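You operate a simulated robot arm through the tools that you are given. There is no shell and no other tool. Be economical: measure what you need, move in short steps, check, and stop when the job is done.

The job below is to be done with a simulated robot arm. You get a single attempt, and the scene is never put back.

JOB
Take the grey wool socks out of the white load, then wash it on hot.
Fine: socks on top of the dryer; soap is in; lid shut, wait for DONE.
Where things are to end (x, y in the base frame): grey socks within 60 mm of [560, -760].

Only the result counts: the job must be done as asked and must still hold three seconds after the hand-in. Knocking over, shifting, dropping, spilling or breaking anything else fails it. A push-on lid holds only when it is set on centred and level and pressed home; a screw cap is set on level and turned clockwise until tight.

ROBOT AND FRAMES
A 7-joint arm with a two-finger parallel gripper on a trunk, on a base that drives. Base frame: it is fixed to the floor where the robot stands at the start and does not move with it; the origin is under the middle of the robot, x ahead of it, y to its left, z up. Readings come in mm, rad, newtons and seconds.
With the tool pointing down near the work surface it reaches from about 100 to 740 mm from the robot's upright axis, wherever it stands. Its first joint turns from -0.297 to 2.199 rad. Places, roughly: blue socks [250, -1750, 500]; top of the dryer [700, -700, 1100]; washer dial [600, 100, 800]; washer lid [900, -100, 900]; washer panel [600, -100, 800]; washer start button [500, -200, 800]. Payload 1.57 kg.
Tool frame: the origin (TCP) lies between the finger pads and is the grasp point; the fingertips stand 30 mm ahead of it; z points along the fingers, y is the line along which they close. Largest opening 80 mm; finger width 17, thickness 12; the body of the gripper, 40 by 82 mm, starts 80 mm behind the TCP.
Orientation is told as [roll, pitch, yaw] about the base's x, y, z axes, in that order, counted from this pose: with the fingers straight down and closing along the base's y, the tool's x points along the base's -x, its y along +y and its z along -z.

CONTROLS
- The arm moves only by the tool apply_moves. Its argument "commands" is a list of rows, each a list of 7 numbers: the turn, a rotation vector about the tool's x, y, z in rad, then the shift along the tool's x, y, z in mm, then the gripper command, from -1 (fully open) to 1 (shut), values between in proportion. In form: [[rx, ry, rz, dx, dy, dz, claw], ...]. A call has 1 to 10 rows; each row shifts and turns the commanded pose from where the row before left it, along the tool's axes as they then stand. A row lasts 0.2 s, in which the tool goes at most 50 mm and 0.15 rad; a call with a longer step from one row to the next is refused whole, and so is a gripper value outside its range. A pose out of reach is approached as far as the arm can. The call stops where the force on the tool passes 70 N (or 10 N more than at its start, if that is more) or the arm is blocked; 0.2 s more then pass. Each finger travels about 45 mm/s and halts on what it meets, pressing with about 28 N; the grip force reading is that of the motor and also rises with nothing between the fingers. The clock runs only during rows and for 0.2 s after the last one: add rows that do not move to give the fingers time. It gives the time, the measured TCP pose, the force on the tool (base axes), the opening and the grip force at its end, in the units of the frame above (readings bear some noise), with the torque about the TCP (base axes, N m) and any sound that the robot's microphone picked up.
- Cameras (640 x 400 px; columns grow to the right, rows downward): "scene" is now at [9.5, -234.4, 1390.4]; the picture's right is [-0.06, -1.00, 0.00], its down [-0.28, 0.02, -0.96] and it looks along [0.96, -0.06, -0.28] (base axes); focal length 214 px, centre (320, 200). "wrist" rides on the gripper at [72, -7, -122] in the tool frame; the picture's right is [0.09, 1.00, 0.00], its down [-0.84, 0.08, -0.54] and it looks along [-0.54, 0.05, 0.84] (tool axes); focal length 238 px, centre (320, 200). There is no depth. A picture from a camera that has moved, and an enlarged one, comes with that camera's place and axes in the base frame and with its lens. The place of the scene camera against the robot may be out by one fixed shift of up to 18 mm in any direction.
- capture(camera): a new picture of that camera. No time passes.
- raise_lower(by): slides the trunk up (or, below 0, down) by that many mm; the arm and the scene camera ride with it, the base frame stays. It gives what a move gives, with no picture.
- roll_base(legs): drives the robot by 1 to 6 legs, each [ahead, left, turn to the left] in mm, mm and rad, along the robot's own axes; the way and the turn of a leg run together, so that a leg with both is an arc; at most 1500 mm and 3.142 rad a leg. The arm and the cameras ride along, it lands a little off, and it stops where it bumps. It gives what a move gives.
- head_to(pan, tilt): turns the head with the scene camera to pan (to the left, within 1.902 rad either way) and tilt (down, from -0.506 to 1.204), counted from straight ahead of the robot. It gives what a move gives.
- enlarge(camera, box): a new picture of the part [left, top, right, bottom] of that camera's present view, enlarged. No time passes.
- close_job(): hands the job in; it is judged then, once.

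Work in short steps. Places have to be worked out from the pictures, the camera data and where the tool is seen: move nearer, look again, correct. Check each grasp and each placing, and mend what went wrong. You have 120 turns and 98 pictures in all, those below and enlarged ones among them. Open the gripper and draw the arm clear of the work before you hand the job in, unless the task says otherwise; then end with one line.

The tools are called after ">>>" by a JSON object that holds its "op" and its "data". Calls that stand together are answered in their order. apply_moves: Moves the arm, as the interface text tells. Its arguments: {"type":"object","properties":{"commands":{"type":"array"}},"required":["commands"]} The other tools are called the same way: raise_lower (by) slides the trunk up or down; roll_base (legs) drives the base; head_to (pan, tilt) turns the head that bears the scene camera; capture (camera) takes a picture; enlarge (camera, box) takes an enlarged picture of a part of a camera's view; close_job () hands the job in.

At the start:

```text
clock: 0.0
ee_pos: [512.2, -26.2, 1477.6]
orientation: [0.0, 0.001, 0.0]
ft_force: [0.3, -0.3, 0.4]
ft_torque: [-0.01, -0.01, 0.04]
width: 79.9
finger_force: 0.1
trunk travel left (down, up): [-725.0, 65.0]
robot x, y, heading: [1.3, 1.2, 0.001]
head pan, tilt: [-0.065, 0.284]
```

scene: 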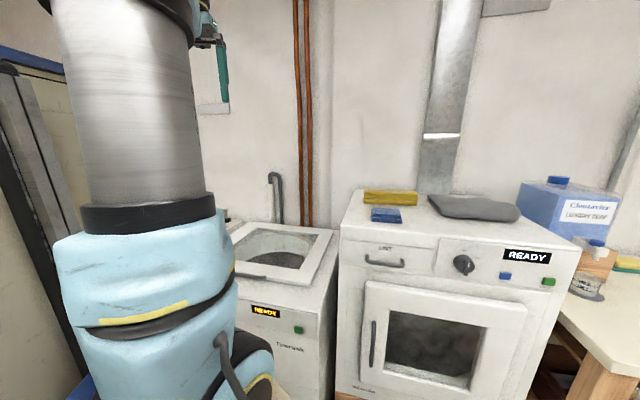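
wrist: 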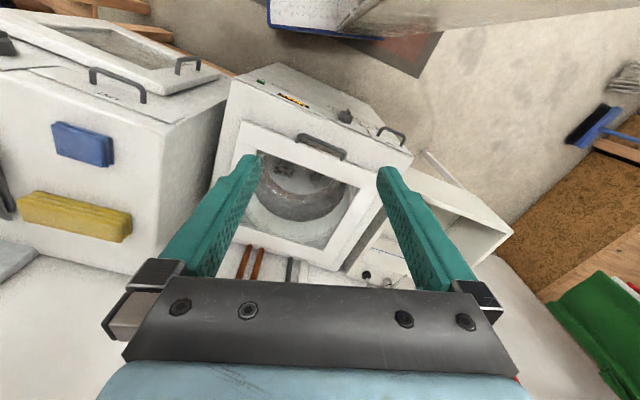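

The washer's lid appears to be open with a drum visible; I enlarge both views for details.

>>> {"op": "enlarge", "data": {"camera": "wrist", "box": [200, 60, 440, 260]}}

>>> {"op": "enlarge", "data": {"camera": "scene", "box": [220, 160, 380, 360]}}

>>> {"op": "enlarge", "data": {"camera": "scene", "box": [340, 170, 640, 320]}}

```text
2.00 times, centred on (320, 160) of wrist
camera zoom: at [439.9, -32.5, 1599.6], right [-0.09, 1.0, 0.0], down [0.84, 0.08, 0.54], along [0.54, 0.05, -0.84], focal length 477 px, centre (320, 280)
```

zoom: 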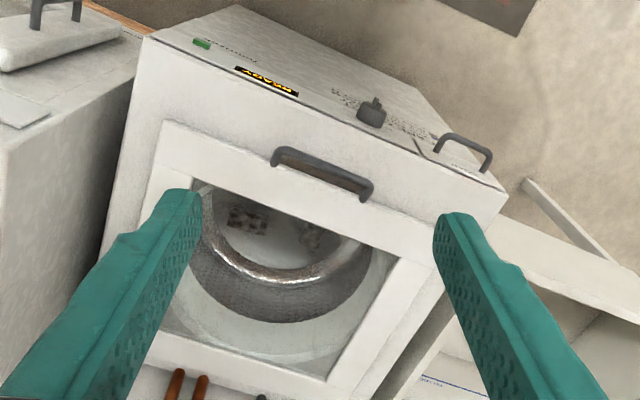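

```text
2.00 times, centred on (300, 260) of scene
camera zoom: at [9.5, -234.4, 1390.4], right [-0.06, -1.0, 0.0], down [-0.28, 0.02, -0.96], along [0.96, -0.06, -0.28], focal length 429 px, centre (360, 80)
```

zoom: 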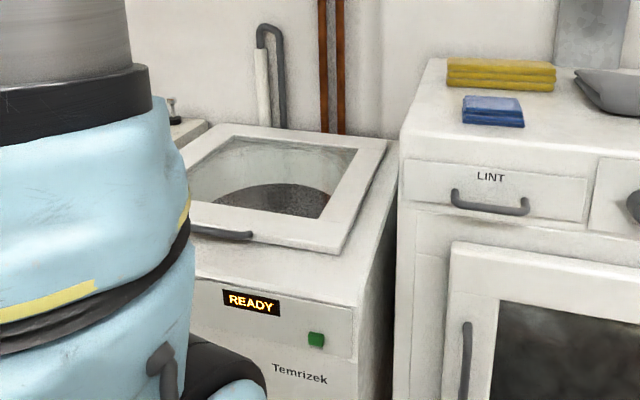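

```text
2.13 times, centred on (490, 245) of scene
camera zoom: at [9.5, -234.4, 1390.4], right [-0.06, -1.0, 0.0], down [-0.28, 0.02, -0.96], along [0.96, -0.06, -0.28], focal length 458 px, centre (-43, 104)
```

zoom: 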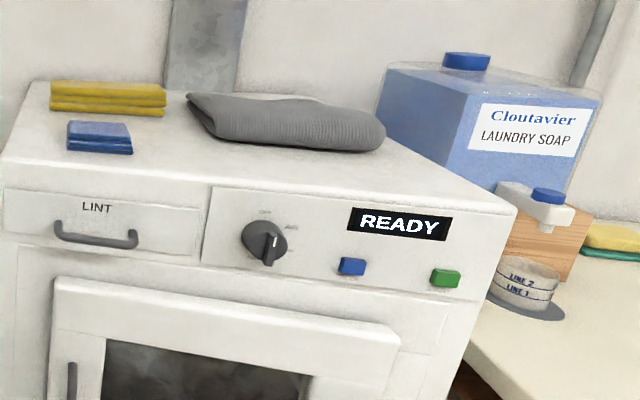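

I'll zoom on the washer panel from the wrist and see what the head sees elsewhere (soap, blue socks area).

>>> {"op": "enlarge", "data": {"camera": "wrist", "box": [240, 60, 400, 160]}}

>>> {"op": "head_to", "data": {"pan": -0.25, "tilt": 0.65}}

>>> {"op": "capture", "data": {"camera": "scene"}}

```text
4.00 times, centred on (320, 110) of wrist
camera zoom: at [439.9, -32.5, 1599.6], right [-0.09, 1.0, 0.0], down [0.84, 0.08, 0.54], along [0.54, 0.05, -0.84], focal length 953 px, centre (320, 560)
```

zoom: 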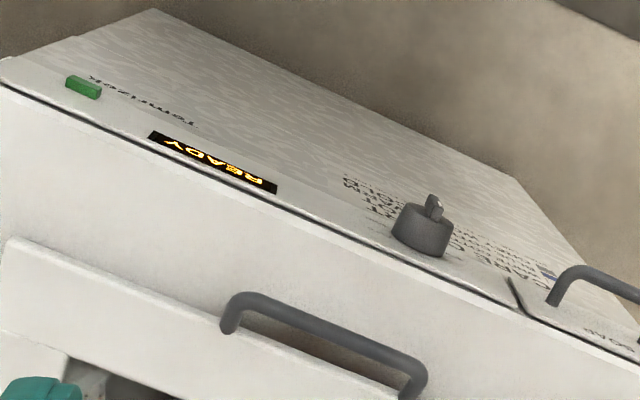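

```text
clock: 0.8
ee_pos: [512.8, -25.9, 1478.1]
orientation: [-0.001, 0.0, -0.001]
ft_force: [0.2, 0.3, 0.8]
ft_torque: [-0.01, -0.01, -0.02]
width: 80.1
finger_force: 0.0
trunk travel left (down, up): [-725.0, 65.0]
robot x, y, heading: [-3.9, -1.4, -0.004]
head pan, tilt: [-0.25, 0.649]
```

```text
91 pictures are left
camera scene: at [0.5, -249.8, 1357.3], right [-0.25, -0.97, 0.0], down [-0.59, 0.15, -0.8], along [0.77, -0.2, -0.6], focal length 214 px, centre (320, 200)
```

scene: 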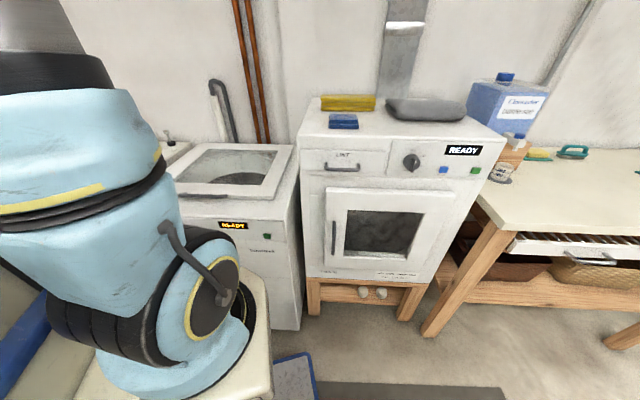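

The panel text near the dial needs reading. I retract the arm about 200 mm and lower the trunk so the wrist camera faces the panel.

>>> {"op": "apply_moves", "data": {"commands": [[0, 0, 0, 40, 0, 0, -1], [0, 0, 0, 40, 0, 0, -1], [0, 0, 0, 40, 0, 0, -1], [0, 0, 0, 40, 0, 0, -1], [0, 0, 0, 40, 0, 0, -1]]}}

>>> {"op": "raise_lower", "data": {"by": -400}}

>>> {"op": "capture", "data": {"camera": "wrist"}}

```text
clock: 2.0
ee_pos: [352.3, -2.8, 1498.7]
orientation: [-0.002, 0.002, 0.0]
ft_force: [0.6, 0.5, 0.5]
ft_torque: [-0.02, -0.02, 0.03]
width: 79.9
finger_force: 0.0
out of reach, approached as far as the arm can: row 4, 5
trunk travel left (down, up): [-725.0, 65.0]
robot x, y, heading: [-2.4, -0.7, 0.003]
head pan, tilt: [-0.25, 0.649]
```

```text
clock: 2.7
ee_pos: [350.9, -4.0, 1489.6]
orientation: [0.012, -0.021, 0.002]
ft_force: [-3.5, -1.4, 9.5]
ft_torque: [0.33, 0.17, 0.17]
width: 78.5
finger_force: 0.1
trunk travel left (down, up): [-710.0, 80.0]
robot x, y, heading: [1.7, 1.3, -0.003]
head pan, tilt: [-0.25, 0.649]
stopped: the force on the tool passed its limit at 101 N (the readings are from after the stop); the commanded pose is now the measured one
```

```text
90 pictures are left
camera wrist: at [276.8, -11.5, 1610.1], right [-0.09, 1.0, 0.01], down [0.83, 0.07, 0.56], along [0.56, 0.06, -0.83], focal length 238 px, centre (320, 200)
```

wrist: 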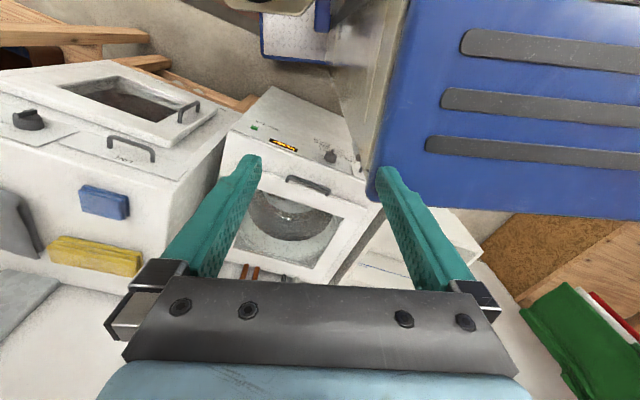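

The finger touched the robot's own body (blue). I lift, move the arm forward again, and then back the base up.

>>> {"op": "apply_moves", "data": {"commands": [[0, 0, 0, 0, 0, -30, -1], [0, 0, 0, -40, 0, 0, -1], [0, 0, 0, -40, 0, 0, -1], [0, 0, 0, -40, 0, 0, -1], [0, 0, 0, -40, 0, 0, -1]]}}

>>> {"op": "capture", "data": {"camera": "wrist"}}

>>> {"op": "head_to", "data": {"pan": 1.2, "tilt": 0.6}}

>>> {"op": "capture", "data": {"camera": "scene"}}

```text
clock: 3.9
ee_pos: [512.5, -1.9, 1504.3]
orientation: [0.014, -0.024, 0.0]
ft_force: [-0.2, 0.1, 1.0]
ft_torque: [-0.02, -0.08, 0.01]
width: 80.2
finger_force: 0.1
out of reach, approached as far as the arm can: row 1
trunk travel left (down, up): [-710.0, 80.0]
robot x, y, heading: [1.0, 0.4, 0.0]
head pan, tilt: [-0.25, 0.649]
```

```text
89 pictures are left
camera wrist: at [437.1, -11.6, 1624.9], right [-0.09, 1.0, 0.01], down [0.82, 0.07, 0.56], along [0.56, 0.06, -0.83], focal length 238 px, centre (320, 200)
```

wrist: 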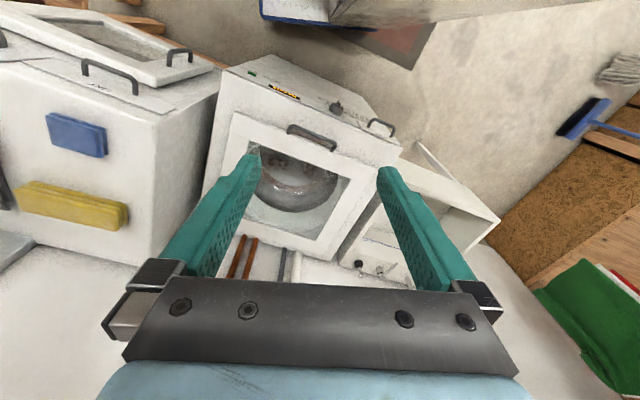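

```text
clock: 5.5
ee_pos: [511.9, -4.1, 1504.3]
orientation: [0.011, -0.025, 0.0]
ft_force: [0.6, -0.9, -0.2]
ft_torque: [0.02, 0.01, -0.01]
width: 79.9
finger_force: 0.0
trunk travel left (down, up): [-710.0, 80.0]
robot x, y, heading: [0.9, -3.1, -0.005]
head pan, tilt: [1.201, 0.6]
```

```text
88 pictures are left
camera scene: at [-51.6, -146.0, 1346.7], right [0.93, -0.36, 0.0], down [-0.2, -0.53, -0.83], along [0.3, 0.77, -0.56], focal length 214 px, centre (320, 200)
```

scene: 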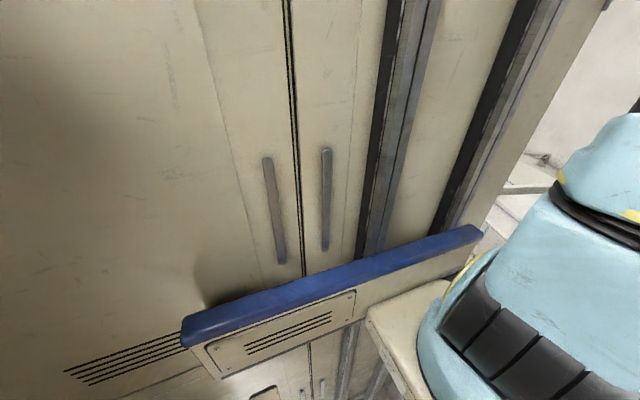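

The tall cabinet-like body seems to be the robot's own. I look behind/right before backing up.

>>> {"op": "head_to", "data": {"pan": -1.9, "tilt": 0.7}}

>>> {"op": "capture", "data": {"camera": "scene"}}

>>> {"op": "head_to", "data": {"pan": -1.0, "tilt": 0.5}}

>>> {"op": "capture", "data": {"camera": "scene"}}

```text
clock: 8.2
ee_pos: [511.6, -3.7, 1503.3]
orientation: [0.013, -0.022, 0.001]
ft_force: [-0.7, -0.4, 0.2]
ft_torque: [0.01, -0.03, -0.03]
width: 79.8
finger_force: 0.1
trunk travel left (down, up): [-710.0, 80.0]
robot x, y, heading: [2.0, -0.2, 0.001]
head pan, tilt: [-1.901, 0.7]
```

```text
87 pictures are left
camera scene: at [-111.1, -308.8, 1338.0], right [-0.95, 0.32, 0.0], down [0.21, 0.61, -0.76], along [-0.25, -0.72, -0.64], focal length 214 px, centre (320, 200)
```

scene: 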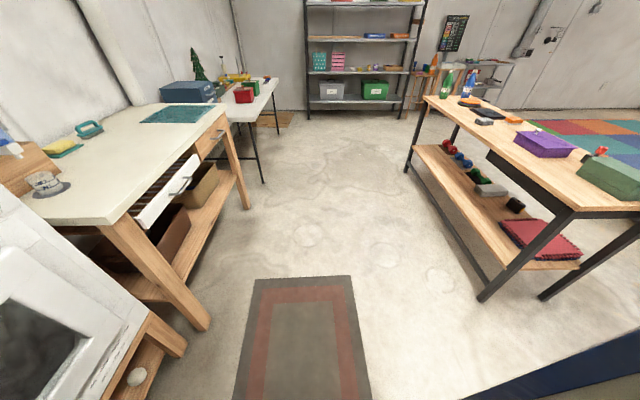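

```text
clock: 9.3
ee_pos: [512.5, -4.2, 1503.2]
orientation: [0.013, -0.023, 0.0]
ft_force: [-0.6, 0.2, -0.1]
ft_torque: [0.01, 0.02, -0.01]
width: 80.2
finger_force: 0.1
trunk travel left (down, up): [-710.0, 80.0]
robot x, y, heading: [1.8, 0.0, 0.002]
head pan, tilt: [-1.0, 0.499]
```

```text
86 pictures are left
camera scene: at [-34.6, -305.0, 1355.7], right [-0.84, -0.54, 0.0], down [-0.26, 0.4, -0.88], along [0.47, -0.74, -0.48], focal length 214 px, centre (320, 200)
```

scene: 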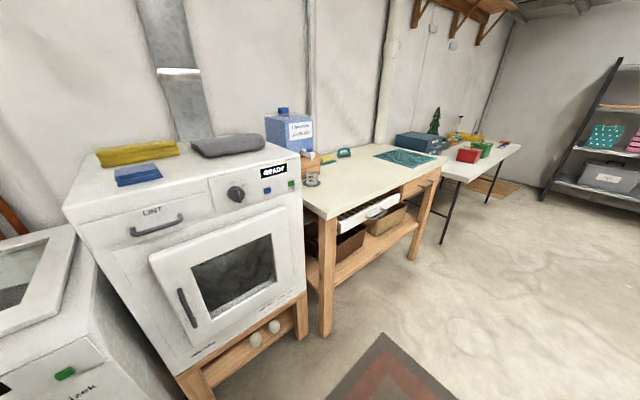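

There's free floor behind (bench beyond ~1.2 m). I back the base up 300 mm and then lower the trunk.

>>> {"op": "roll_base", "data": {"legs": [[-300, 0, 0]]}}

>>> {"op": "raise_lower", "data": {"by": -350}}

>>> {"op": "capture", "data": {"camera": "wrist"}}

```text
clock: 11.4
ee_pos: [214.8, 1.8, 1503.3]
orientation: [0.011, -0.022, 0.013]
ft_force: [-1.0, -0.2, 0.9]
ft_torque: [0.01, 0.03, -0.02]
width: 79.9
finger_force: 0.0
trunk travel left (down, up): [-710.0, 80.0]
robot x, y, heading: [-295.3, -2.3, 0.016]
head pan, tilt: [-1.0, 0.499]
```

```text
clock: 14.8
ee_pos: [215.1, 1.5, 1154.3]
orientation: [0.012, -0.022, 0.015]
ft_force: [-0.4, -0.9, 0.6]
ft_torque: [0.02, 0.0, 0.01]
width: 80.2
finger_force: 0.1
trunk travel left (down, up): [-360.0, 430.0]
robot x, y, heading: [-293.8, -2.1, 0.017]
head pan, tilt: [-1.0, 0.499]
```

```text
85 pictures are left
camera wrist: at [141.5, -7.7, 1274.5], right [-0.11, 0.99, 0.01], down [0.82, 0.08, 0.56], along [0.56, 0.07, -0.83], focal length 238 px, centre (320, 200)
```

wrist: 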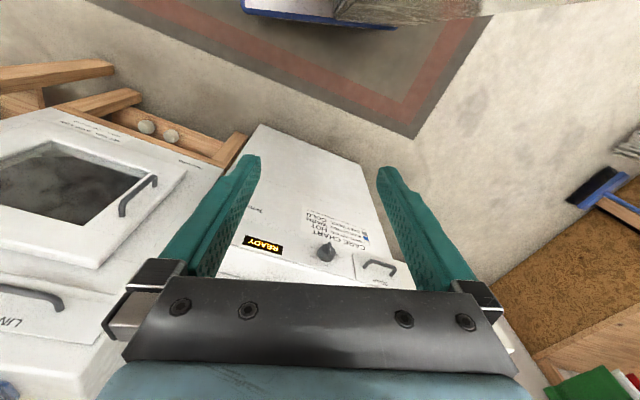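

>>> {"op": "enlarge", "data": {"camera": "wrist", "box": [300, 195, 380, 245]}}

>>> {"op": "enlarge", "data": {"camera": "wrist", "box": [230, 195, 430, 295]}}

```text
8.00 times, centred on (340, 220) of wrist
camera zoom: at [141.5, -7.7, 1274.5], right [-0.11, 0.99, 0.01], down [0.82, 0.08, 0.56], along [0.56, 0.07, -0.83], focal length 1907 px, centre (160, 40)
```

zoom: 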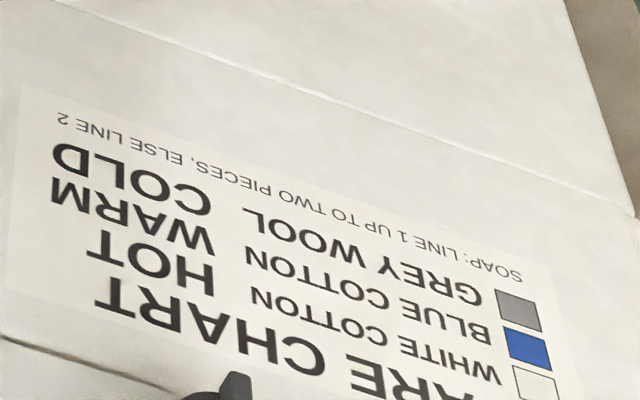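

```text
3.20 times, centred on (330, 245) of wrist
camera zoom: at [141.5, -7.7, 1274.5], right [-0.11, 0.99, 0.01], down [0.82, 0.08, 0.56], along [0.56, 0.07, -0.83], focal length 763 px, centre (288, 56)
```

zoom: 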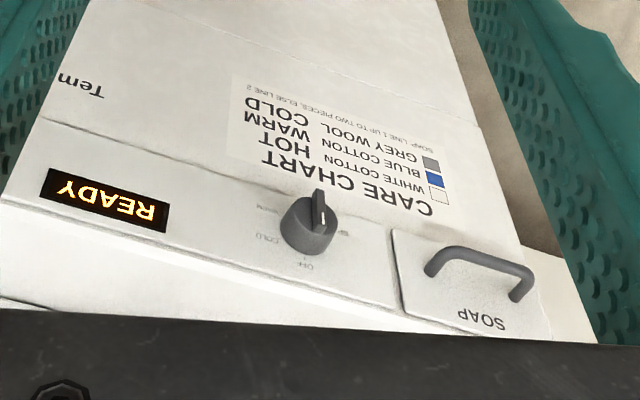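

The chart says white cotton = HOT. I zoom the dial legend.

>>> {"op": "enlarge", "data": {"camera": "wrist", "box": [304, 238, 352, 268]}}

```text
13.33 times, centred on (328, 253) of wrist
camera zoom: at [141.5, -7.7, 1274.5], right [-0.11, 0.99, 0.01], down [0.82, 0.08, 0.56], along [0.56, 0.07, -0.83], focal length 3178 px, centre (213, -507)
```

zoom: 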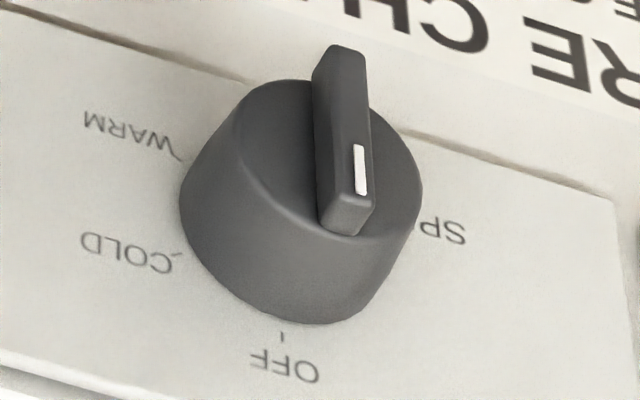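

HOT is hidden under the knob. I use the scene camera from here, lower now.

>>> {"op": "head_to", "data": {"pan": 0.1, "tilt": 0.2}}

>>> {"op": "capture", "data": {"camera": "scene"}}

```text
clock: 16.1
ee_pos: [217.7, 2.2, 1153.4]
orientation: [0.013, -0.022, 0.013]
ft_force: [0.8, 0.1, 0.4]
ft_torque: [0.0, -0.01, 0.01]
width: 80.0
finger_force: 0.0
trunk travel left (down, up): [-360.0, 430.0]
robot x, y, heading: [-295.4, -1.1, 0.016]
head pan, tilt: [0.099, 0.201]
```

```text
81 pictures are left
camera scene: at [-284.2, -221.2, 1033.4], right [0.11, -0.99, 0.0], down [-0.2, -0.02, -0.98], along [0.97, 0.11, -0.2], focal length 214 px, centre (320, 200)
```

scene: 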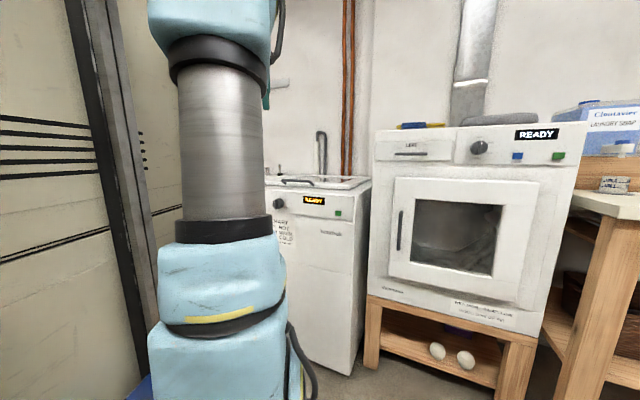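

>>> {"op": "enlarge", "data": {"camera": "scene", "box": [264, 178, 360, 238]}}

>>> {"op": "enlarge", "data": {"camera": "scene", "box": [268, 192, 300, 212]}}

```text
6.67 times, centred on (312, 208) of scene
camera zoom: at [-284.2, -221.2, 1033.4], right [0.11, -0.99, 0.0], down [-0.2, -0.02, -0.98], along [0.97, 0.11, -0.2], focal length 1430 px, centre (373, 147)
```

zoom: 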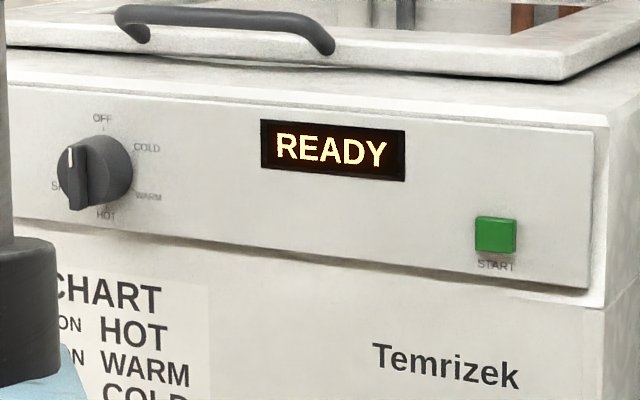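

```text
16.00 times, centred on (284, 202) of scene
camera zoom: at [-284.2, -221.2, 1033.4], right [0.11, -0.99, 0.0], down [-0.2, -0.02, -0.98], along [0.97, 0.11, -0.2], focal length 3432 px, centre (896, 168)
```

zoom: 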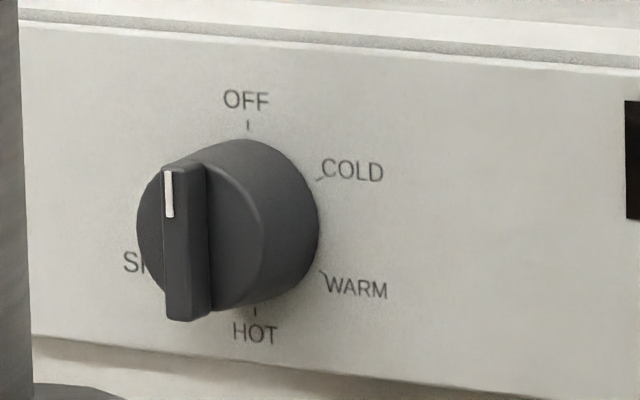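

Dial: OFF at top, then clockwise COLD 60°, WARM 120°, HOT 180°. I estimate the lid handle bar at about (678,-8,927), washer yaw about -0.28 rad, dial (586,68,834), start (544,-202,809). I turn the gripper to close across the handle bar and drive forward part way.

>>> {"op": "apply_moves", "data": {"commands": [[0.012, 0.022, -0.128, 0, 0, 0, -1], [0, 0, -0.128, 0, 0, 0, -1], [0, 0, -0.128, 0, 0, 0, -1], [0, 0, -0.128, 0, 0, 0, -1], [0, 0, -0.128, 0, 0, 0, -1], [0, 0, -0.128, 0, 0, 0, -1], [0, 0, -0.128, 0, 0, 0, -1], [0, 0, -0.128, 0, 0, 0, -1], [0, 0, -0.128, 0, 0, 0, -1], [0, 0, -0.128, 0, 0, 0, -1]]}}

>>> {"op": "roll_base", "data": {"legs": [[400, 0, -0.016]]}}

>>> {"op": "head_to", "data": {"pan": -0.1, "tilt": 0.5}}

>>> {"op": "capture", "data": {"camera": "wrist"}}

>>> {"op": "capture", "data": {"camera": "scene"}}

```text
clock: 18.3
ee_pos: [214.7, 1.2, 1147.6]
orientation: [0.0, 0.0, 1.298]
ft_force: [-0.1, -0.5, -0.1]
ft_torque: [-0.01, 0.0, -0.01]
width: 80.1
finger_force: 0.0
out of reach, approached as far as the arm can: row 1
trunk travel left (down, up): [-360.0, 430.0]
robot x, y, heading: [-295.4, -2.1, 0.015]
head pan, tilt: [0.099, 0.201]
```

```text
clock: 20.8
ee_pos: [599.2, 0.4, 1146.8]
orientation: [0.0, -0.001, 1.285]
ft_force: [-0.8, -0.5, -0.8]
ft_torque: [0.0, -0.02, 0.02]
width: 79.9
finger_force: 0.0
trunk travel left (down, up): [-360.0, 430.0]
robot x, y, heading: [86.7, -0.4, 0.003]
head pan, tilt: [0.099, 0.201]
```

```text
clock: 21.6
ee_pos: [599.6, 0.8, 1145.8]
orientation: [-0.001, 0.0, 1.284]
ft_force: [0.3, -0.3, 0.1]
ft_torque: [0.0, 0.01, 0.02]
width: 80.0
finger_force: 0.1
trunk travel left (down, up): [-360.0, 430.0]
robot x, y, heading: [87.6, 0.9, 0.008]
head pan, tilt: [-0.099, 0.499]
```

```text
78 pictures are left
camera wrist: at [585.2, -71.0, 1269.2], right [-0.98, 0.19, 0.0], down [0.16, 0.82, 0.54], along [0.11, 0.53, -0.84], focal length 238 px, centre (320, 200)
```

wrist: 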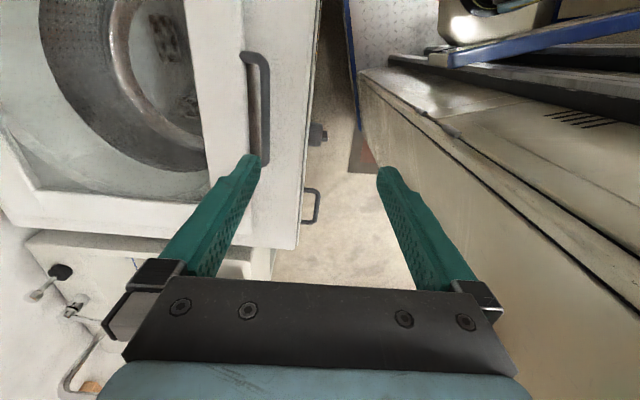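

```text
77 pictures are left
camera scene: at [96.5, -235.6, 1005.8], right [-0.09, -1.0, 0.0], down [-0.48, 0.04, -0.88], along [0.87, -0.08, -0.48], focal length 214 px, centre (320, 200)
```

scene: 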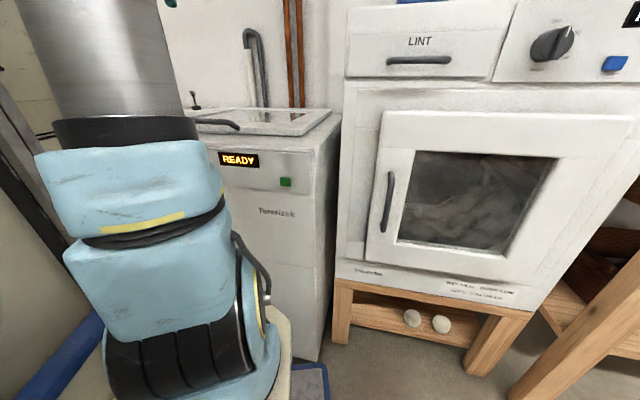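

Handle confirmed at about (680,-6,927), yaw matches. I drive 90 mm nearer so the lid's arc stays within reach.

>>> {"op": "roll_base", "data": {"legs": [[95, 0, 0]]}}

>>> {"op": "capture", "data": {"camera": "wrist"}}

>>> {"op": "head_to", "data": {"pan": 0.1, "tilt": 1.1}}

>>> {"op": "capture", "data": {"camera": "scene"}}

```text
clock: 22.7
ee_pos: [657.8, -1.1, 1147.7]
orientation: [-0.004, 0.0, 1.269]
ft_force: [0.6, 0.7, 0.6]
ft_torque: [-0.03, -0.02, 0.0]
width: 79.9
finger_force: 0.0
trunk travel left (down, up): [-360.0, 430.0]
robot x, y, heading: [145.8, 5.3, -0.017]
head pan, tilt: [-0.099, 0.499]
stopped in leg 1: the robot was blocked; the commanded pose is now the measured one
```

```text
76 pictures are left
camera wrist: at [643.1, -72.5, 1269.2], right [-0.98, 0.21, 0.0], down [0.17, 0.82, 0.54], along [0.11, 0.53, -0.84], focal length 238 px, centre (320, 200)
```

wrist: 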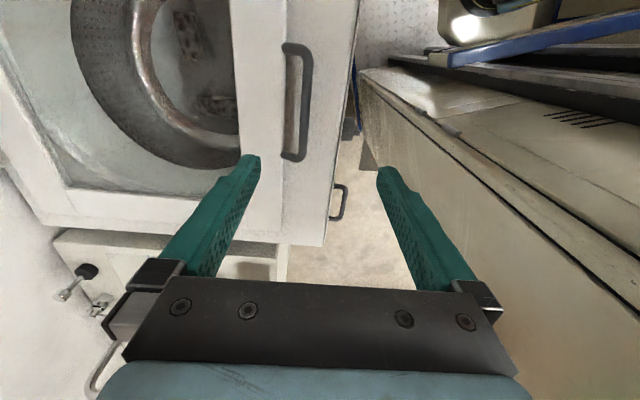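

```text
clock: 23.7
ee_pos: [658.1, -1.4, 1147.0]
orientation: [0.0, -0.002, 1.271]
ft_force: [-0.4, 0.2, 0.5]
ft_torque: [-0.02, 0.0, -0.02]
width: 79.9
finger_force: 0.0
trunk travel left (down, up): [-360.0, 430.0]
robot x, y, heading: [147.9, 6.8, -0.011]
head pan, tilt: [0.099, 1.1]
```

```text
75 pictures are left
camera scene: at [124.7, -214.6, 958.1], right [0.09, -1.0, 0.0], down [-0.89, -0.08, -0.45], along [0.45, 0.04, -0.89], focal length 214 px, centre (320, 200)
```

scene: 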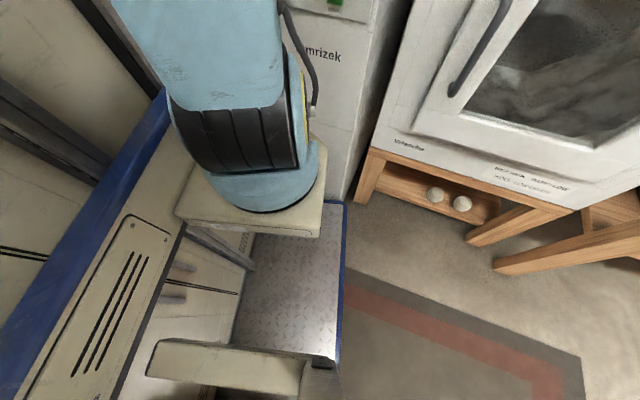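

The base bumped the washer's right front corner lightly. I back off and align the robot's heading with the washer (turn right 0.28) for a closer square approach.

>>> {"op": "roll_base", "data": {"legs": [[-50, 45, 0], [0, 0, -0.28]]}}

>>> {"op": "head_to", "data": {"pan": -0.1, "tilt": 1.1}}

>>> {"op": "capture", "data": {"camera": "scene"}}

```text
clock: 25.6
ee_pos: [588.6, -94.7, 1147.2]
orientation: [-0.001, -0.001, 0.997]
ft_force: [-1.2, 0.4, -0.3]
ft_torque: [0.03, -0.02, 0.0]
width: 79.7
finger_force: 0.1
trunk travel left (down, up): [-360.0, 430.0]
robot x, y, heading: [98.7, 52.6, -0.278]
head pan, tilt: [0.099, 1.1]
```

```text
clock: 26.3
ee_pos: [587.6, -94.1, 1146.7]
orientation: [-0.002, -0.001, 0.997]
ft_force: [0.7, 0.1, 0.5]
ft_torque: [0.02, -0.01, -0.02]
width: 79.8
finger_force: 0.1
trunk travel left (down, up): [-360.0, 430.0]
robot x, y, heading: [98.9, 52.3, -0.283]
head pan, tilt: [-0.099, 1.1]
```

```text
74 pictures are left
camera scene: at [12.1, -167.2, 958.0], right [-0.37, -0.93, 0.0], down [-0.83, 0.33, -0.45], along [0.42, -0.17, -0.89], focal length 214 px, centre (320, 200)
```

scene: 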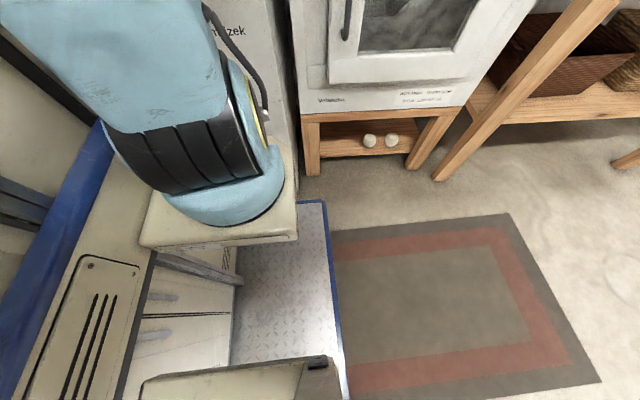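

The heading's now square to the washer; clearance to it looks about 165 mm. Drive ahead 110 mm.

>>> {"op": "roll_base", "data": {"legs": [[110, 0, 0]]}}

>>> {"op": "capture", "data": {"camera": "wrist"}}

>>> {"op": "capture", "data": {"camera": "scene"}}

```text
clock: 27.6
ee_pos: [680.7, -120.6, 1145.2]
orientation: [0.002, 0.0, 0.999]
ft_force: [-0.1, -0.1, 0.1]
ft_torque: [0.04, 0.03, 0.01]
width: 80.0
finger_force: 0.1
trunk travel left (down, up): [-360.0, 430.0]
robot x, y, heading: [193.1, 29.1, -0.283]
head pan, tilt: [-0.099, 1.1]
stopped in leg 1: the robot was blocked; the commanded pose is now the measured one
```

```text
73 pictures are left
camera wrist: at [647.6, -185.1, 1267.6], right [-0.89, 0.46, 0.0], down [0.39, 0.75, 0.54], along [0.25, 0.48, -0.84], focal length 238 px, centre (320, 200)
```

wrist: 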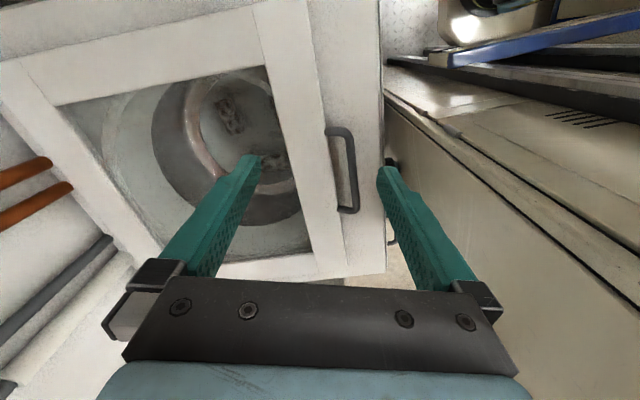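

```text
72 pictures are left
camera scene: at [104.1, -194.9, 958.0], right [-0.37, -0.93, 0.0], down [-0.83, 0.33, -0.45], along [0.42, -0.17, -0.89], focal length 214 px, centre (320, 200)
```

scene: 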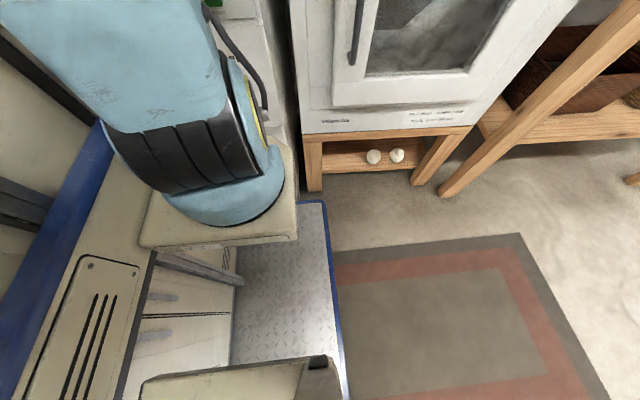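

Blocked just short; I back off 8 mm so nothing is in contact, then turn the gripper to yaw 1.27 and centre it above the bar at about (681,-14).

>>> {"op": "roll_base", "data": {"legs": [[-8, 0, 0]]}}

>>> {"op": "apply_moves", "data": {"commands": [[0, 0, -0.135, 0, 0, 0, -1], [0, 0, -0.135, 0, 0, 0, -1], [0, 0, 0, -34, 7.7, 30, -1], [0, 0, 0, -34, 7.7, 30, -1], [0, 0, 0, -34, 7.7, 30, -1]]}}

>>> {"op": "capture", "data": {"camera": "wrist"}}

```text
clock: 28.3
ee_pos: [673.8, -118.5, 1144.6]
orientation: [0.002, 0.002, 0.998]
ft_force: [0.0, 0.8, 0.3]
ft_torque: [0.04, 0.02, -0.01]
width: 79.9
finger_force: 0.1
trunk travel left (down, up): [-360.0, 430.0]
robot x, y, heading: [182.9, 27.7, -0.281]
head pan, tilt: [-0.099, 1.1]
```

```text
clock: 29.7
ee_pos: [688.8, -45.6, 1062.3]
orientation: [-0.013, -0.024, 1.2]
ft_force: [-0.3, 0.1, 0.5]
ft_torque: [-0.01, -0.03, 0.01]
width: 80.1
finger_force: 0.1
trunk travel left (down, up): [-360.0, 430.0]
robot x, y, heading: [180.3, 28.8, -0.284]
head pan, tilt: [-0.099, 1.1]
stopped in row 5: the arm was blocked; the commanded pose is now the measured one
```

```text
71 pictures are left
camera wrist: at [665.6, -117.9, 1182.0], right [-0.96, 0.28, -0.02], down [0.22, 0.8, 0.56], along [0.17, 0.54, -0.83], focal length 238 px, centre (320, 200)
```

wrist: 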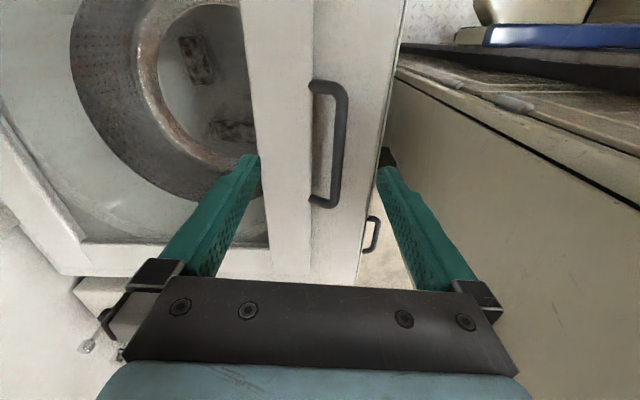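

The arm got blocked at row 5 with no tool force, likely a link touching something. I look with the head.

>>> {"op": "head_to", "data": {"pan": 0.25, "tilt": 0.1}}

>>> {"op": "capture", "data": {"camera": "scene"}}

```text
clock: 31.0
ee_pos: [688.3, -46.4, 1060.0]
orientation: [-0.011, -0.019, 1.197]
ft_force: [-0.8, 0.0, 0.3]
ft_torque: [0.02, -0.02, -0.02]
width: 79.9
finger_force: 0.1
trunk travel left (down, up): [-360.0, 430.0]
robot x, y, heading: [182.4, 26.8, -0.277]
head pan, tilt: [0.25, 0.099]
```

```text
70 pictures are left
camera scene: at [129.0, -178.4, 1041.3], right [-0.03, -1.0, -0.01], down [-0.1, 0.01, -0.99], along [0.99, -0.03, -0.1], focal length 214 px, centre (320, 200)
```

scene: 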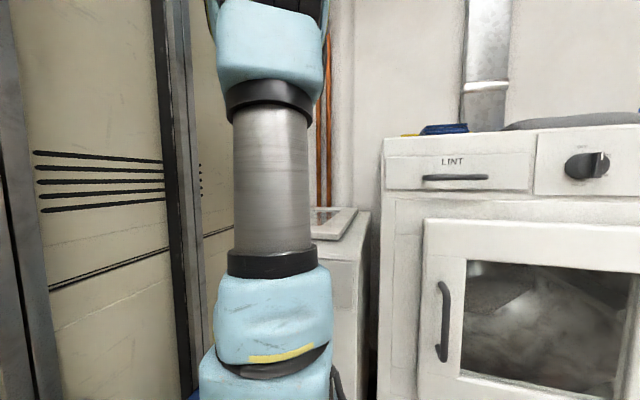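

Unclear cause; I retry with small steps, keeping height, to see which direction is blocked.

>>> {"op": "apply_moves", "data": {"commands": [[0.0, 0.02, -0.03, -12, 0, 0, -1], [0.0, 0, -0.03, -12, 5, 0, -1]]}}

```text
clock: 31.8
ee_pos: [698.5, -43.0, 1060.8]
orientation: [-0.013, 0.002, 1.211]
ft_force: [0.0, -0.1, 0.1]
ft_torque: [0.0, 0.02, -0.03]
width: 80.1
finger_force: 0.0
trunk travel left (down, up): [-360.0, 430.0]
robot x, y, heading: [184.4, 25.7, -0.284]
head pan, tilt: [0.25, 0.099]
stopped in row 2: the arm was blocked; the commanded pose is now the measured one
```

>>> {"op": "head_to", "data": {"pan": 0.3, "tilt": -0.45}}

>>> {"op": "capture", "data": {"camera": "scene"}}

```text
clock: 32.8
ee_pos: [697.8, -43.6, 1059.5]
orientation: [-0.011, 0.004, 1.211]
ft_force: [0.2, -0.2, -0.8]
ft_torque: [-0.03, 0.03, 0.05]
width: 80.0
finger_force: 0.0
trunk travel left (down, up): [-360.0, 430.0]
robot x, y, heading: [177.1, 23.9, -0.282]
head pan, tilt: [0.3, -0.45]
```

```text
69 pictures are left
camera scene: at [107.2, -175.6, 1087.1], right [0.02, -1.0, -0.01], down [0.44, 0.01, -0.9], along [0.9, 0.01, 0.44], focal length 214 px, centre (320, 200)
```

scene: 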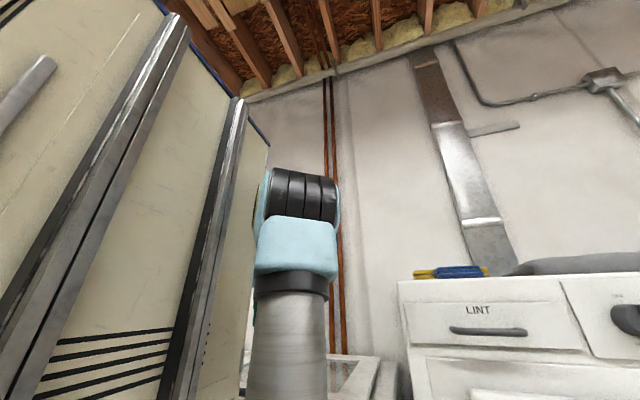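

The robot's tall cabinet body blocks the forearm on the left (limit about 75 mm left at this reach). I shift the base 110 mm to its left so the handle lies straight ahead, backing off a few mm for clearance.

>>> {"op": "roll_base", "data": {"legs": [[-15, 0, 0], [0, 115, 0]]}}

>>> {"op": "capture", "data": {"camera": "wrist"}}

```text
clock: 34.3
ee_pos: [715.3, 68.9, 1059.2]
orientation: [-0.011, 0.002, 1.207]
ft_force: [0.0, 0.1, -0.1]
ft_torque: [-0.01, -0.01, 0.0]
width: 80.0
finger_force: 0.0
trunk travel left (down, up): [-360.0, 430.0]
robot x, y, heading: [197.0, 139.3, -0.282]
head pan, tilt: [0.3, -0.45]
```

```text
68 pictures are left
camera wrist: at [695.5, -0.6, 1181.8], right [-0.96, 0.27, -0.01], down [0.22, 0.81, 0.54], along [0.15, 0.52, -0.84], focal length 238 px, centre (320, 200)
```

wrist: 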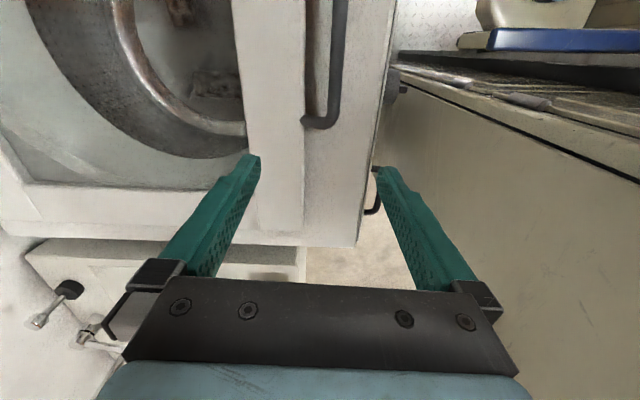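

Now I move to above the bar centre and correct yaw.

>>> {"op": "apply_moves", "data": {"commands": [[-0.011, 0, -0.032, 30, 2.6, 0, -1], [0, 0, -0.031, 30, 2.6, 0, -1], [0, 0, 0, 29, 2.6, 0, -1]]}}

>>> {"op": "capture", "data": {"camera": "wrist"}}

```text
clock: 35.1
ee_pos: [677.7, -6.4, 1057.4]
orientation: [-0.001, 0.009, 1.272]
ft_force: [-0.3, 0.4, 0.0]
ft_torque: [0.03, 0.01, 0.01]
width: 79.7
finger_force: 0.0
trunk travel left (down, up): [-360.0, 430.0]
robot x, y, heading: [199.7, 140.3, -0.284]
head pan, tilt: [0.3, -0.45]
```

```text
67 pictures are left
camera wrist: at [663.5, -76.2, 1180.5], right [-0.98, 0.2, 0.0], down [0.17, 0.83, 0.53], along [0.11, 0.52, -0.85], focal length 238 px, centre (320, 200)
```

wrist: 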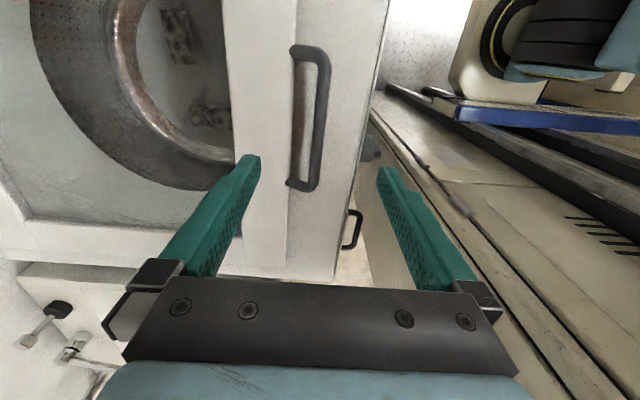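

Bar is centred between the fingers. Descend 110 mm in steps.

>>> {"op": "apply_moves", "data": {"commands": [[0, 0, 0, 3, 0, 28, -1], [0, 0, 0, 3, 0, 28, -1], [0, 0, 0, 0, 0, 28, -1], [0, 0, 0, 0, 0, 26, -1]]}}

>>> {"op": "capture", "data": {"camera": "wrist"}}

```text
clock: 36.1
ee_pos: [677.1, -14.9, 948.5]
orientation: [-0.003, 0.011, 1.27]
ft_force: [0.3, -0.2, 0.8]
ft_torque: [-0.03, -0.01, -0.02]
width: 80.3
finger_force: 0.1
trunk travel left (down, up): [-360.0, 430.0]
robot x, y, heading: [199.1, 142.5, -0.289]
head pan, tilt: [0.3, -0.45]
```

```text
66 pictures are left
camera wrist: at [662.1, -84.2, 1071.8], right [-0.98, 0.21, 0.0], down [0.17, 0.83, 0.53], along [0.11, 0.52, -0.85], focal length 238 px, centre (320, 200)
```

wrist: 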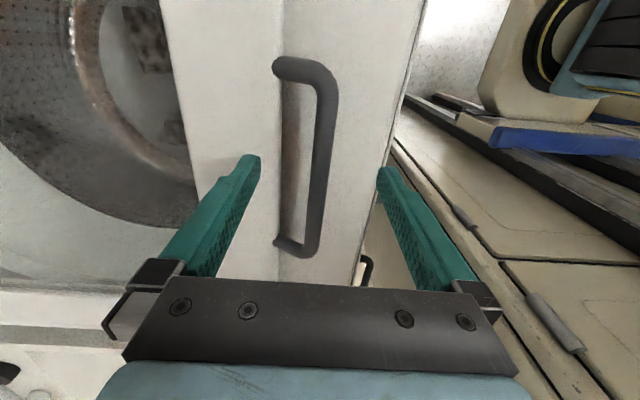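

>>> {"op": "enlarge", "data": {"camera": "wrist", "box": [230, 40, 390, 290]}}

>>> {"op": "head_to", "data": {"pan": 0.1, "tilt": 0.1}}

>>> {"op": "capture", "data": {"camera": "scene"}}

```text
1.60 times, centred on (310, 165) of wrist
camera zoom: at [662.1, -84.2, 1071.8], right [-0.98, 0.21, 0.0], down [0.17, 0.83, 0.53], along [0.11, 0.52, -0.85], focal length 381 px, centre (336, 256)
```

zoom: 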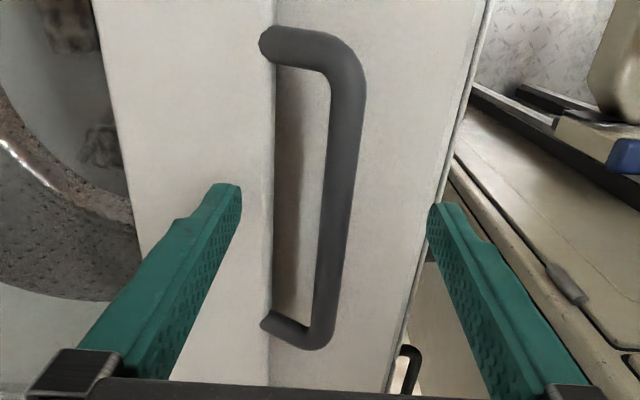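

```text
clock: 37.1
ee_pos: [676.7, -13.4, 949.1]
orientation: [-0.002, 0.012, 1.27]
ft_force: [0.3, -0.1, 0.1]
ft_torque: [-0.01, -0.03, -0.03]
width: 80.2
finger_force: 0.0
trunk travel left (down, up): [-360.0, 430.0]
robot x, y, heading: [202.6, 139.0, -0.284]
head pan, tilt: [0.099, 0.099]
```

```text
64 pictures are left
camera scene: at [145.2, -73.8, 1042.9], right [-0.18, -0.98, 0.0], down [-0.1, 0.02, -1.0], along [0.98, -0.18, -0.1], focal length 214 px, centre (320, 200)
```

scene: 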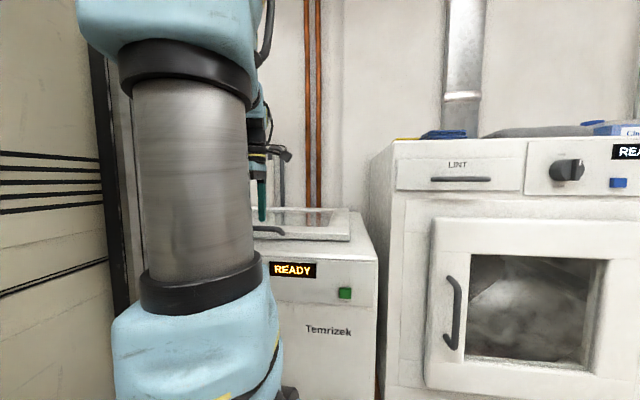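

The handle protrudes forward from the lid's front edge with a ~20 mm gap. I rise, narrow the fingers to ~20 mm and line up precisely over the bar.

>>> {"op": "apply_moves", "data": {"commands": [[0, 0, 0, 0, 0, -45, -1], [0, -0.01, 0, 0, 0, 0, 0.5], [0, 0, -0.0, 0, 0, 0, 0.5], [0, 0, 0, 0, 0, 0, 0.5], [0, 0, 0, 0, 0, 0, 0.5]]}}

>>> {"op": "enlarge", "data": {"camera": "wrist", "box": [220, 40, 420, 290]}}

```text
clock: 38.3
ee_pos: [678.7, -11.6, 992.7]
orientation: [-0.003, 0.002, 1.272]
ft_force: [0.2, -0.1, -0.3]
ft_torque: [0.01, -0.02, -0.02]
width: 19.8
finger_force: 0.1
trunk travel left (down, up): [-360.0, 430.0]
robot x, y, heading: [202.3, 140.2, -0.285]
head pan, tilt: [0.099, 0.099]
```

```text
1.60 times, centred on (320, 165) of wrist
camera zoom: at [663.9, -83.0, 1115.4], right [-0.98, 0.21, 0.0], down [0.17, 0.82, 0.54], along [0.11, 0.53, -0.84], focal length 381 px, centre (320, 256)
```

zoom: 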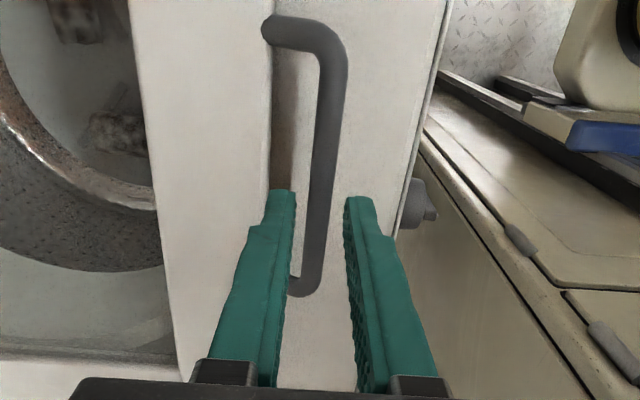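

Fingers are nearly aligned; I shift 3 mm toward the bar side, narrow to 17 mm and descend to bracket the bar.

>>> {"op": "apply_moves", "data": {"commands": [[0, 0, -0.01, 0, 3, 0, 0.57], [0, 0, 0, 0, 0, 20, 0.57], [0, 0, 0, 0, 0, 16, 0.57]]}}

>>> {"op": "enlarge", "data": {"camera": "wrist", "box": [220, 40, 420, 290]}}

```text
clock: 39.1
ee_pos: [673.7, -11.6, 960.0]
orientation: [-0.002, 0.002, 1.28]
ft_force: [-0.7, -0.4, -0.2]
ft_torque: [0.02, -0.01, 0.0]
width: 17.3
finger_force: 0.1
trunk travel left (down, up): [-360.0, 430.0]
robot x, y, heading: [199.8, 139.6, -0.287]
head pan, tilt: [0.099, 0.099]
```

```text
1.60 times, centred on (320, 165) of wrist
camera zoom: at [660.5, -81.3, 1081.0], right [-0.98, 0.2, 0.0], down [0.16, 0.83, 0.54], along [0.11, 0.53, -0.84], focal length 381 px, centre (320, 256)
```

zoom: 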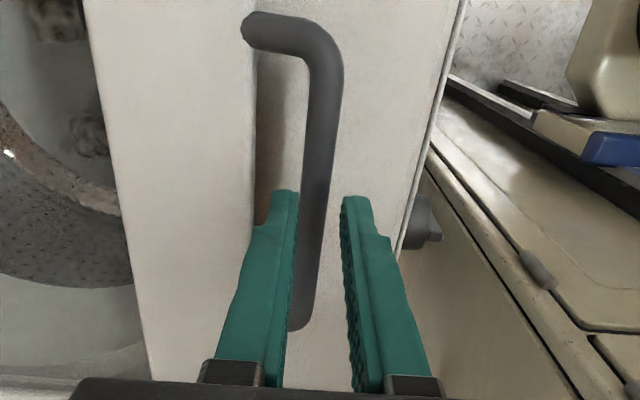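

>>> {"op": "apply_moves", "data": {"commands": [[0, 0, 0, 0, -1.5, 0, 0.57], [0, 0, 0, 0, 0, 10, 0.57], [0, 0, 0, 0, 0, 8, 0.57]]}}

>>> {"op": "enlarge", "data": {"camera": "wrist", "box": [220, 40, 420, 290]}}

```text
clock: 39.9
ee_pos: [678.7, -12.4, 940.5]
orientation: [0.001, 0.002, 1.281]
ft_force: [-0.2, 0.9, -0.3]
ft_torque: [-0.02, 0.01, -0.01]
width: 17.2
finger_force: 0.1
trunk travel left (down, up): [-360.0, 430.0]
robot x, y, heading: [198.7, 137.8, -0.282]
head pan, tilt: [0.099, 0.099]
```

```text
1.60 times, centred on (320, 165) of wrist
camera zoom: at [663.2, -83.5, 1062.6], right [-0.98, 0.2, 0.0], down [0.17, 0.83, 0.54], along [0.11, 0.53, -0.84], focal length 381 px, centre (320, 256)
```

zoom: 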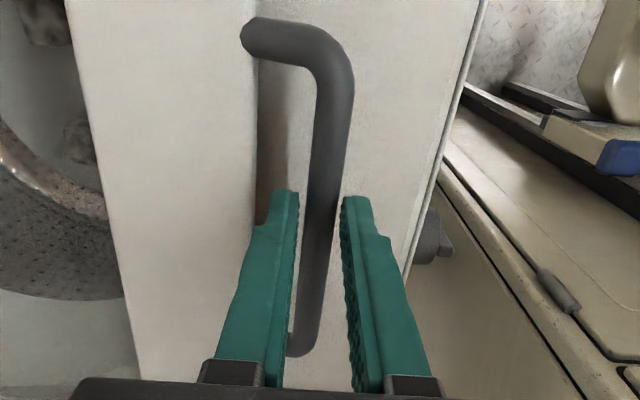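

The bar appears between the pads; lower 6 mm and close.

>>> {"op": "apply_moves", "data": {"commands": [[0, 0, 0, 0, 0, 6, 0.57], [0, 0, 0, 0, 0, 0, 1], [0, 0, 0, 0, 0, 0, 1], [0, 0, 0, 0, 0, 0, 1]]}}

```text
clock: 40.9
ee_pos: [677.1, -12.9, 935.6]
orientation: [-0.001, 0.002, 1.281]
ft_force: [1.1, 1.2, 3.0]
ft_torque: [-0.04, -0.01, -0.53]
width: 13.8
finger_force: 30.5
trunk travel left (down, up): [-360.0, 430.0]
robot x, y, heading: [200.3, 140.7, -0.286]
head pan, tilt: [0.099, 0.099]
```

Gripped (13.8 mm). I lift along a small arc (hinge about 435 mm behind) to test the lid.

>>> {"op": "apply_moves", "data": {"commands": [[0, 0, 0, 0, -0.4, -17.4, 1], [0, 0, 0, 0, -1, -17.4, 1], [0, 0, 0, 0, -1.8, -17.3, 1], [0, 0, 0, 0, -2.4, -17.2, 1]]}}

>>> {"op": "capture", "data": {"camera": "wrist"}}

```text
clock: 41.9
ee_pos: [685.1, -16.8, 1004.9]
orientation: [-0.007, 0.0, 1.28]
ft_force: [37.1, 1.0, -8.1]
ft_torque: [0.11, -0.9, -0.51]
width: 14.0
finger_force: 30.7
trunk travel left (down, up): [-360.0, 430.0]
robot x, y, heading: [199.9, 138.8, -0.282]
head pan, tilt: [0.099, 0.099]
```

```text
60 pictures are left
camera wrist: at [669.4, -86.4, 1127.0], right [-0.98, 0.2, -0.01], down [0.16, 0.83, 0.54], along [0.11, 0.53, -0.84], focal length 238 px, centre (320, 200)
```

wrist: 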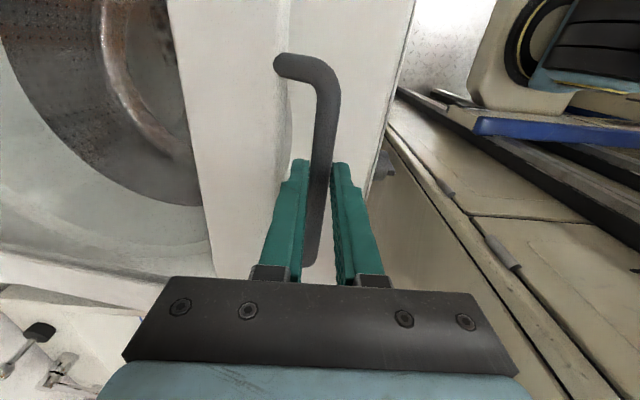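

The lid lifts; the +x force says it wants to move further back than commanded (hinge lower). I continue with a corrected arc.

>>> {"op": "apply_moves", "data": {"commands": [[0, 0, 0, 0, -7, -16.5, 1], [0, 0, 0, 0, -7, -16.5, 1], [0, 0, 0, 0, -6, -16.4, 1], [0, 0, 0, 0, -6, -16.4, 1]]}}

```text
clock: 42.9
ee_pos: [702.7, -21.3, 1072.3]
orientation: [0.002, 0.003, 1.279]
ft_force: [-42.2, -8.0, 13.1]
ft_torque: [-0.4, 1.11, -0.39]
width: 14.1
finger_force: 30.7
trunk travel left (down, up): [-360.0, 430.0]
robot x, y, heading: [196.3, 137.8, -0.288]
head pan, tilt: [0.099, 0.099]
```

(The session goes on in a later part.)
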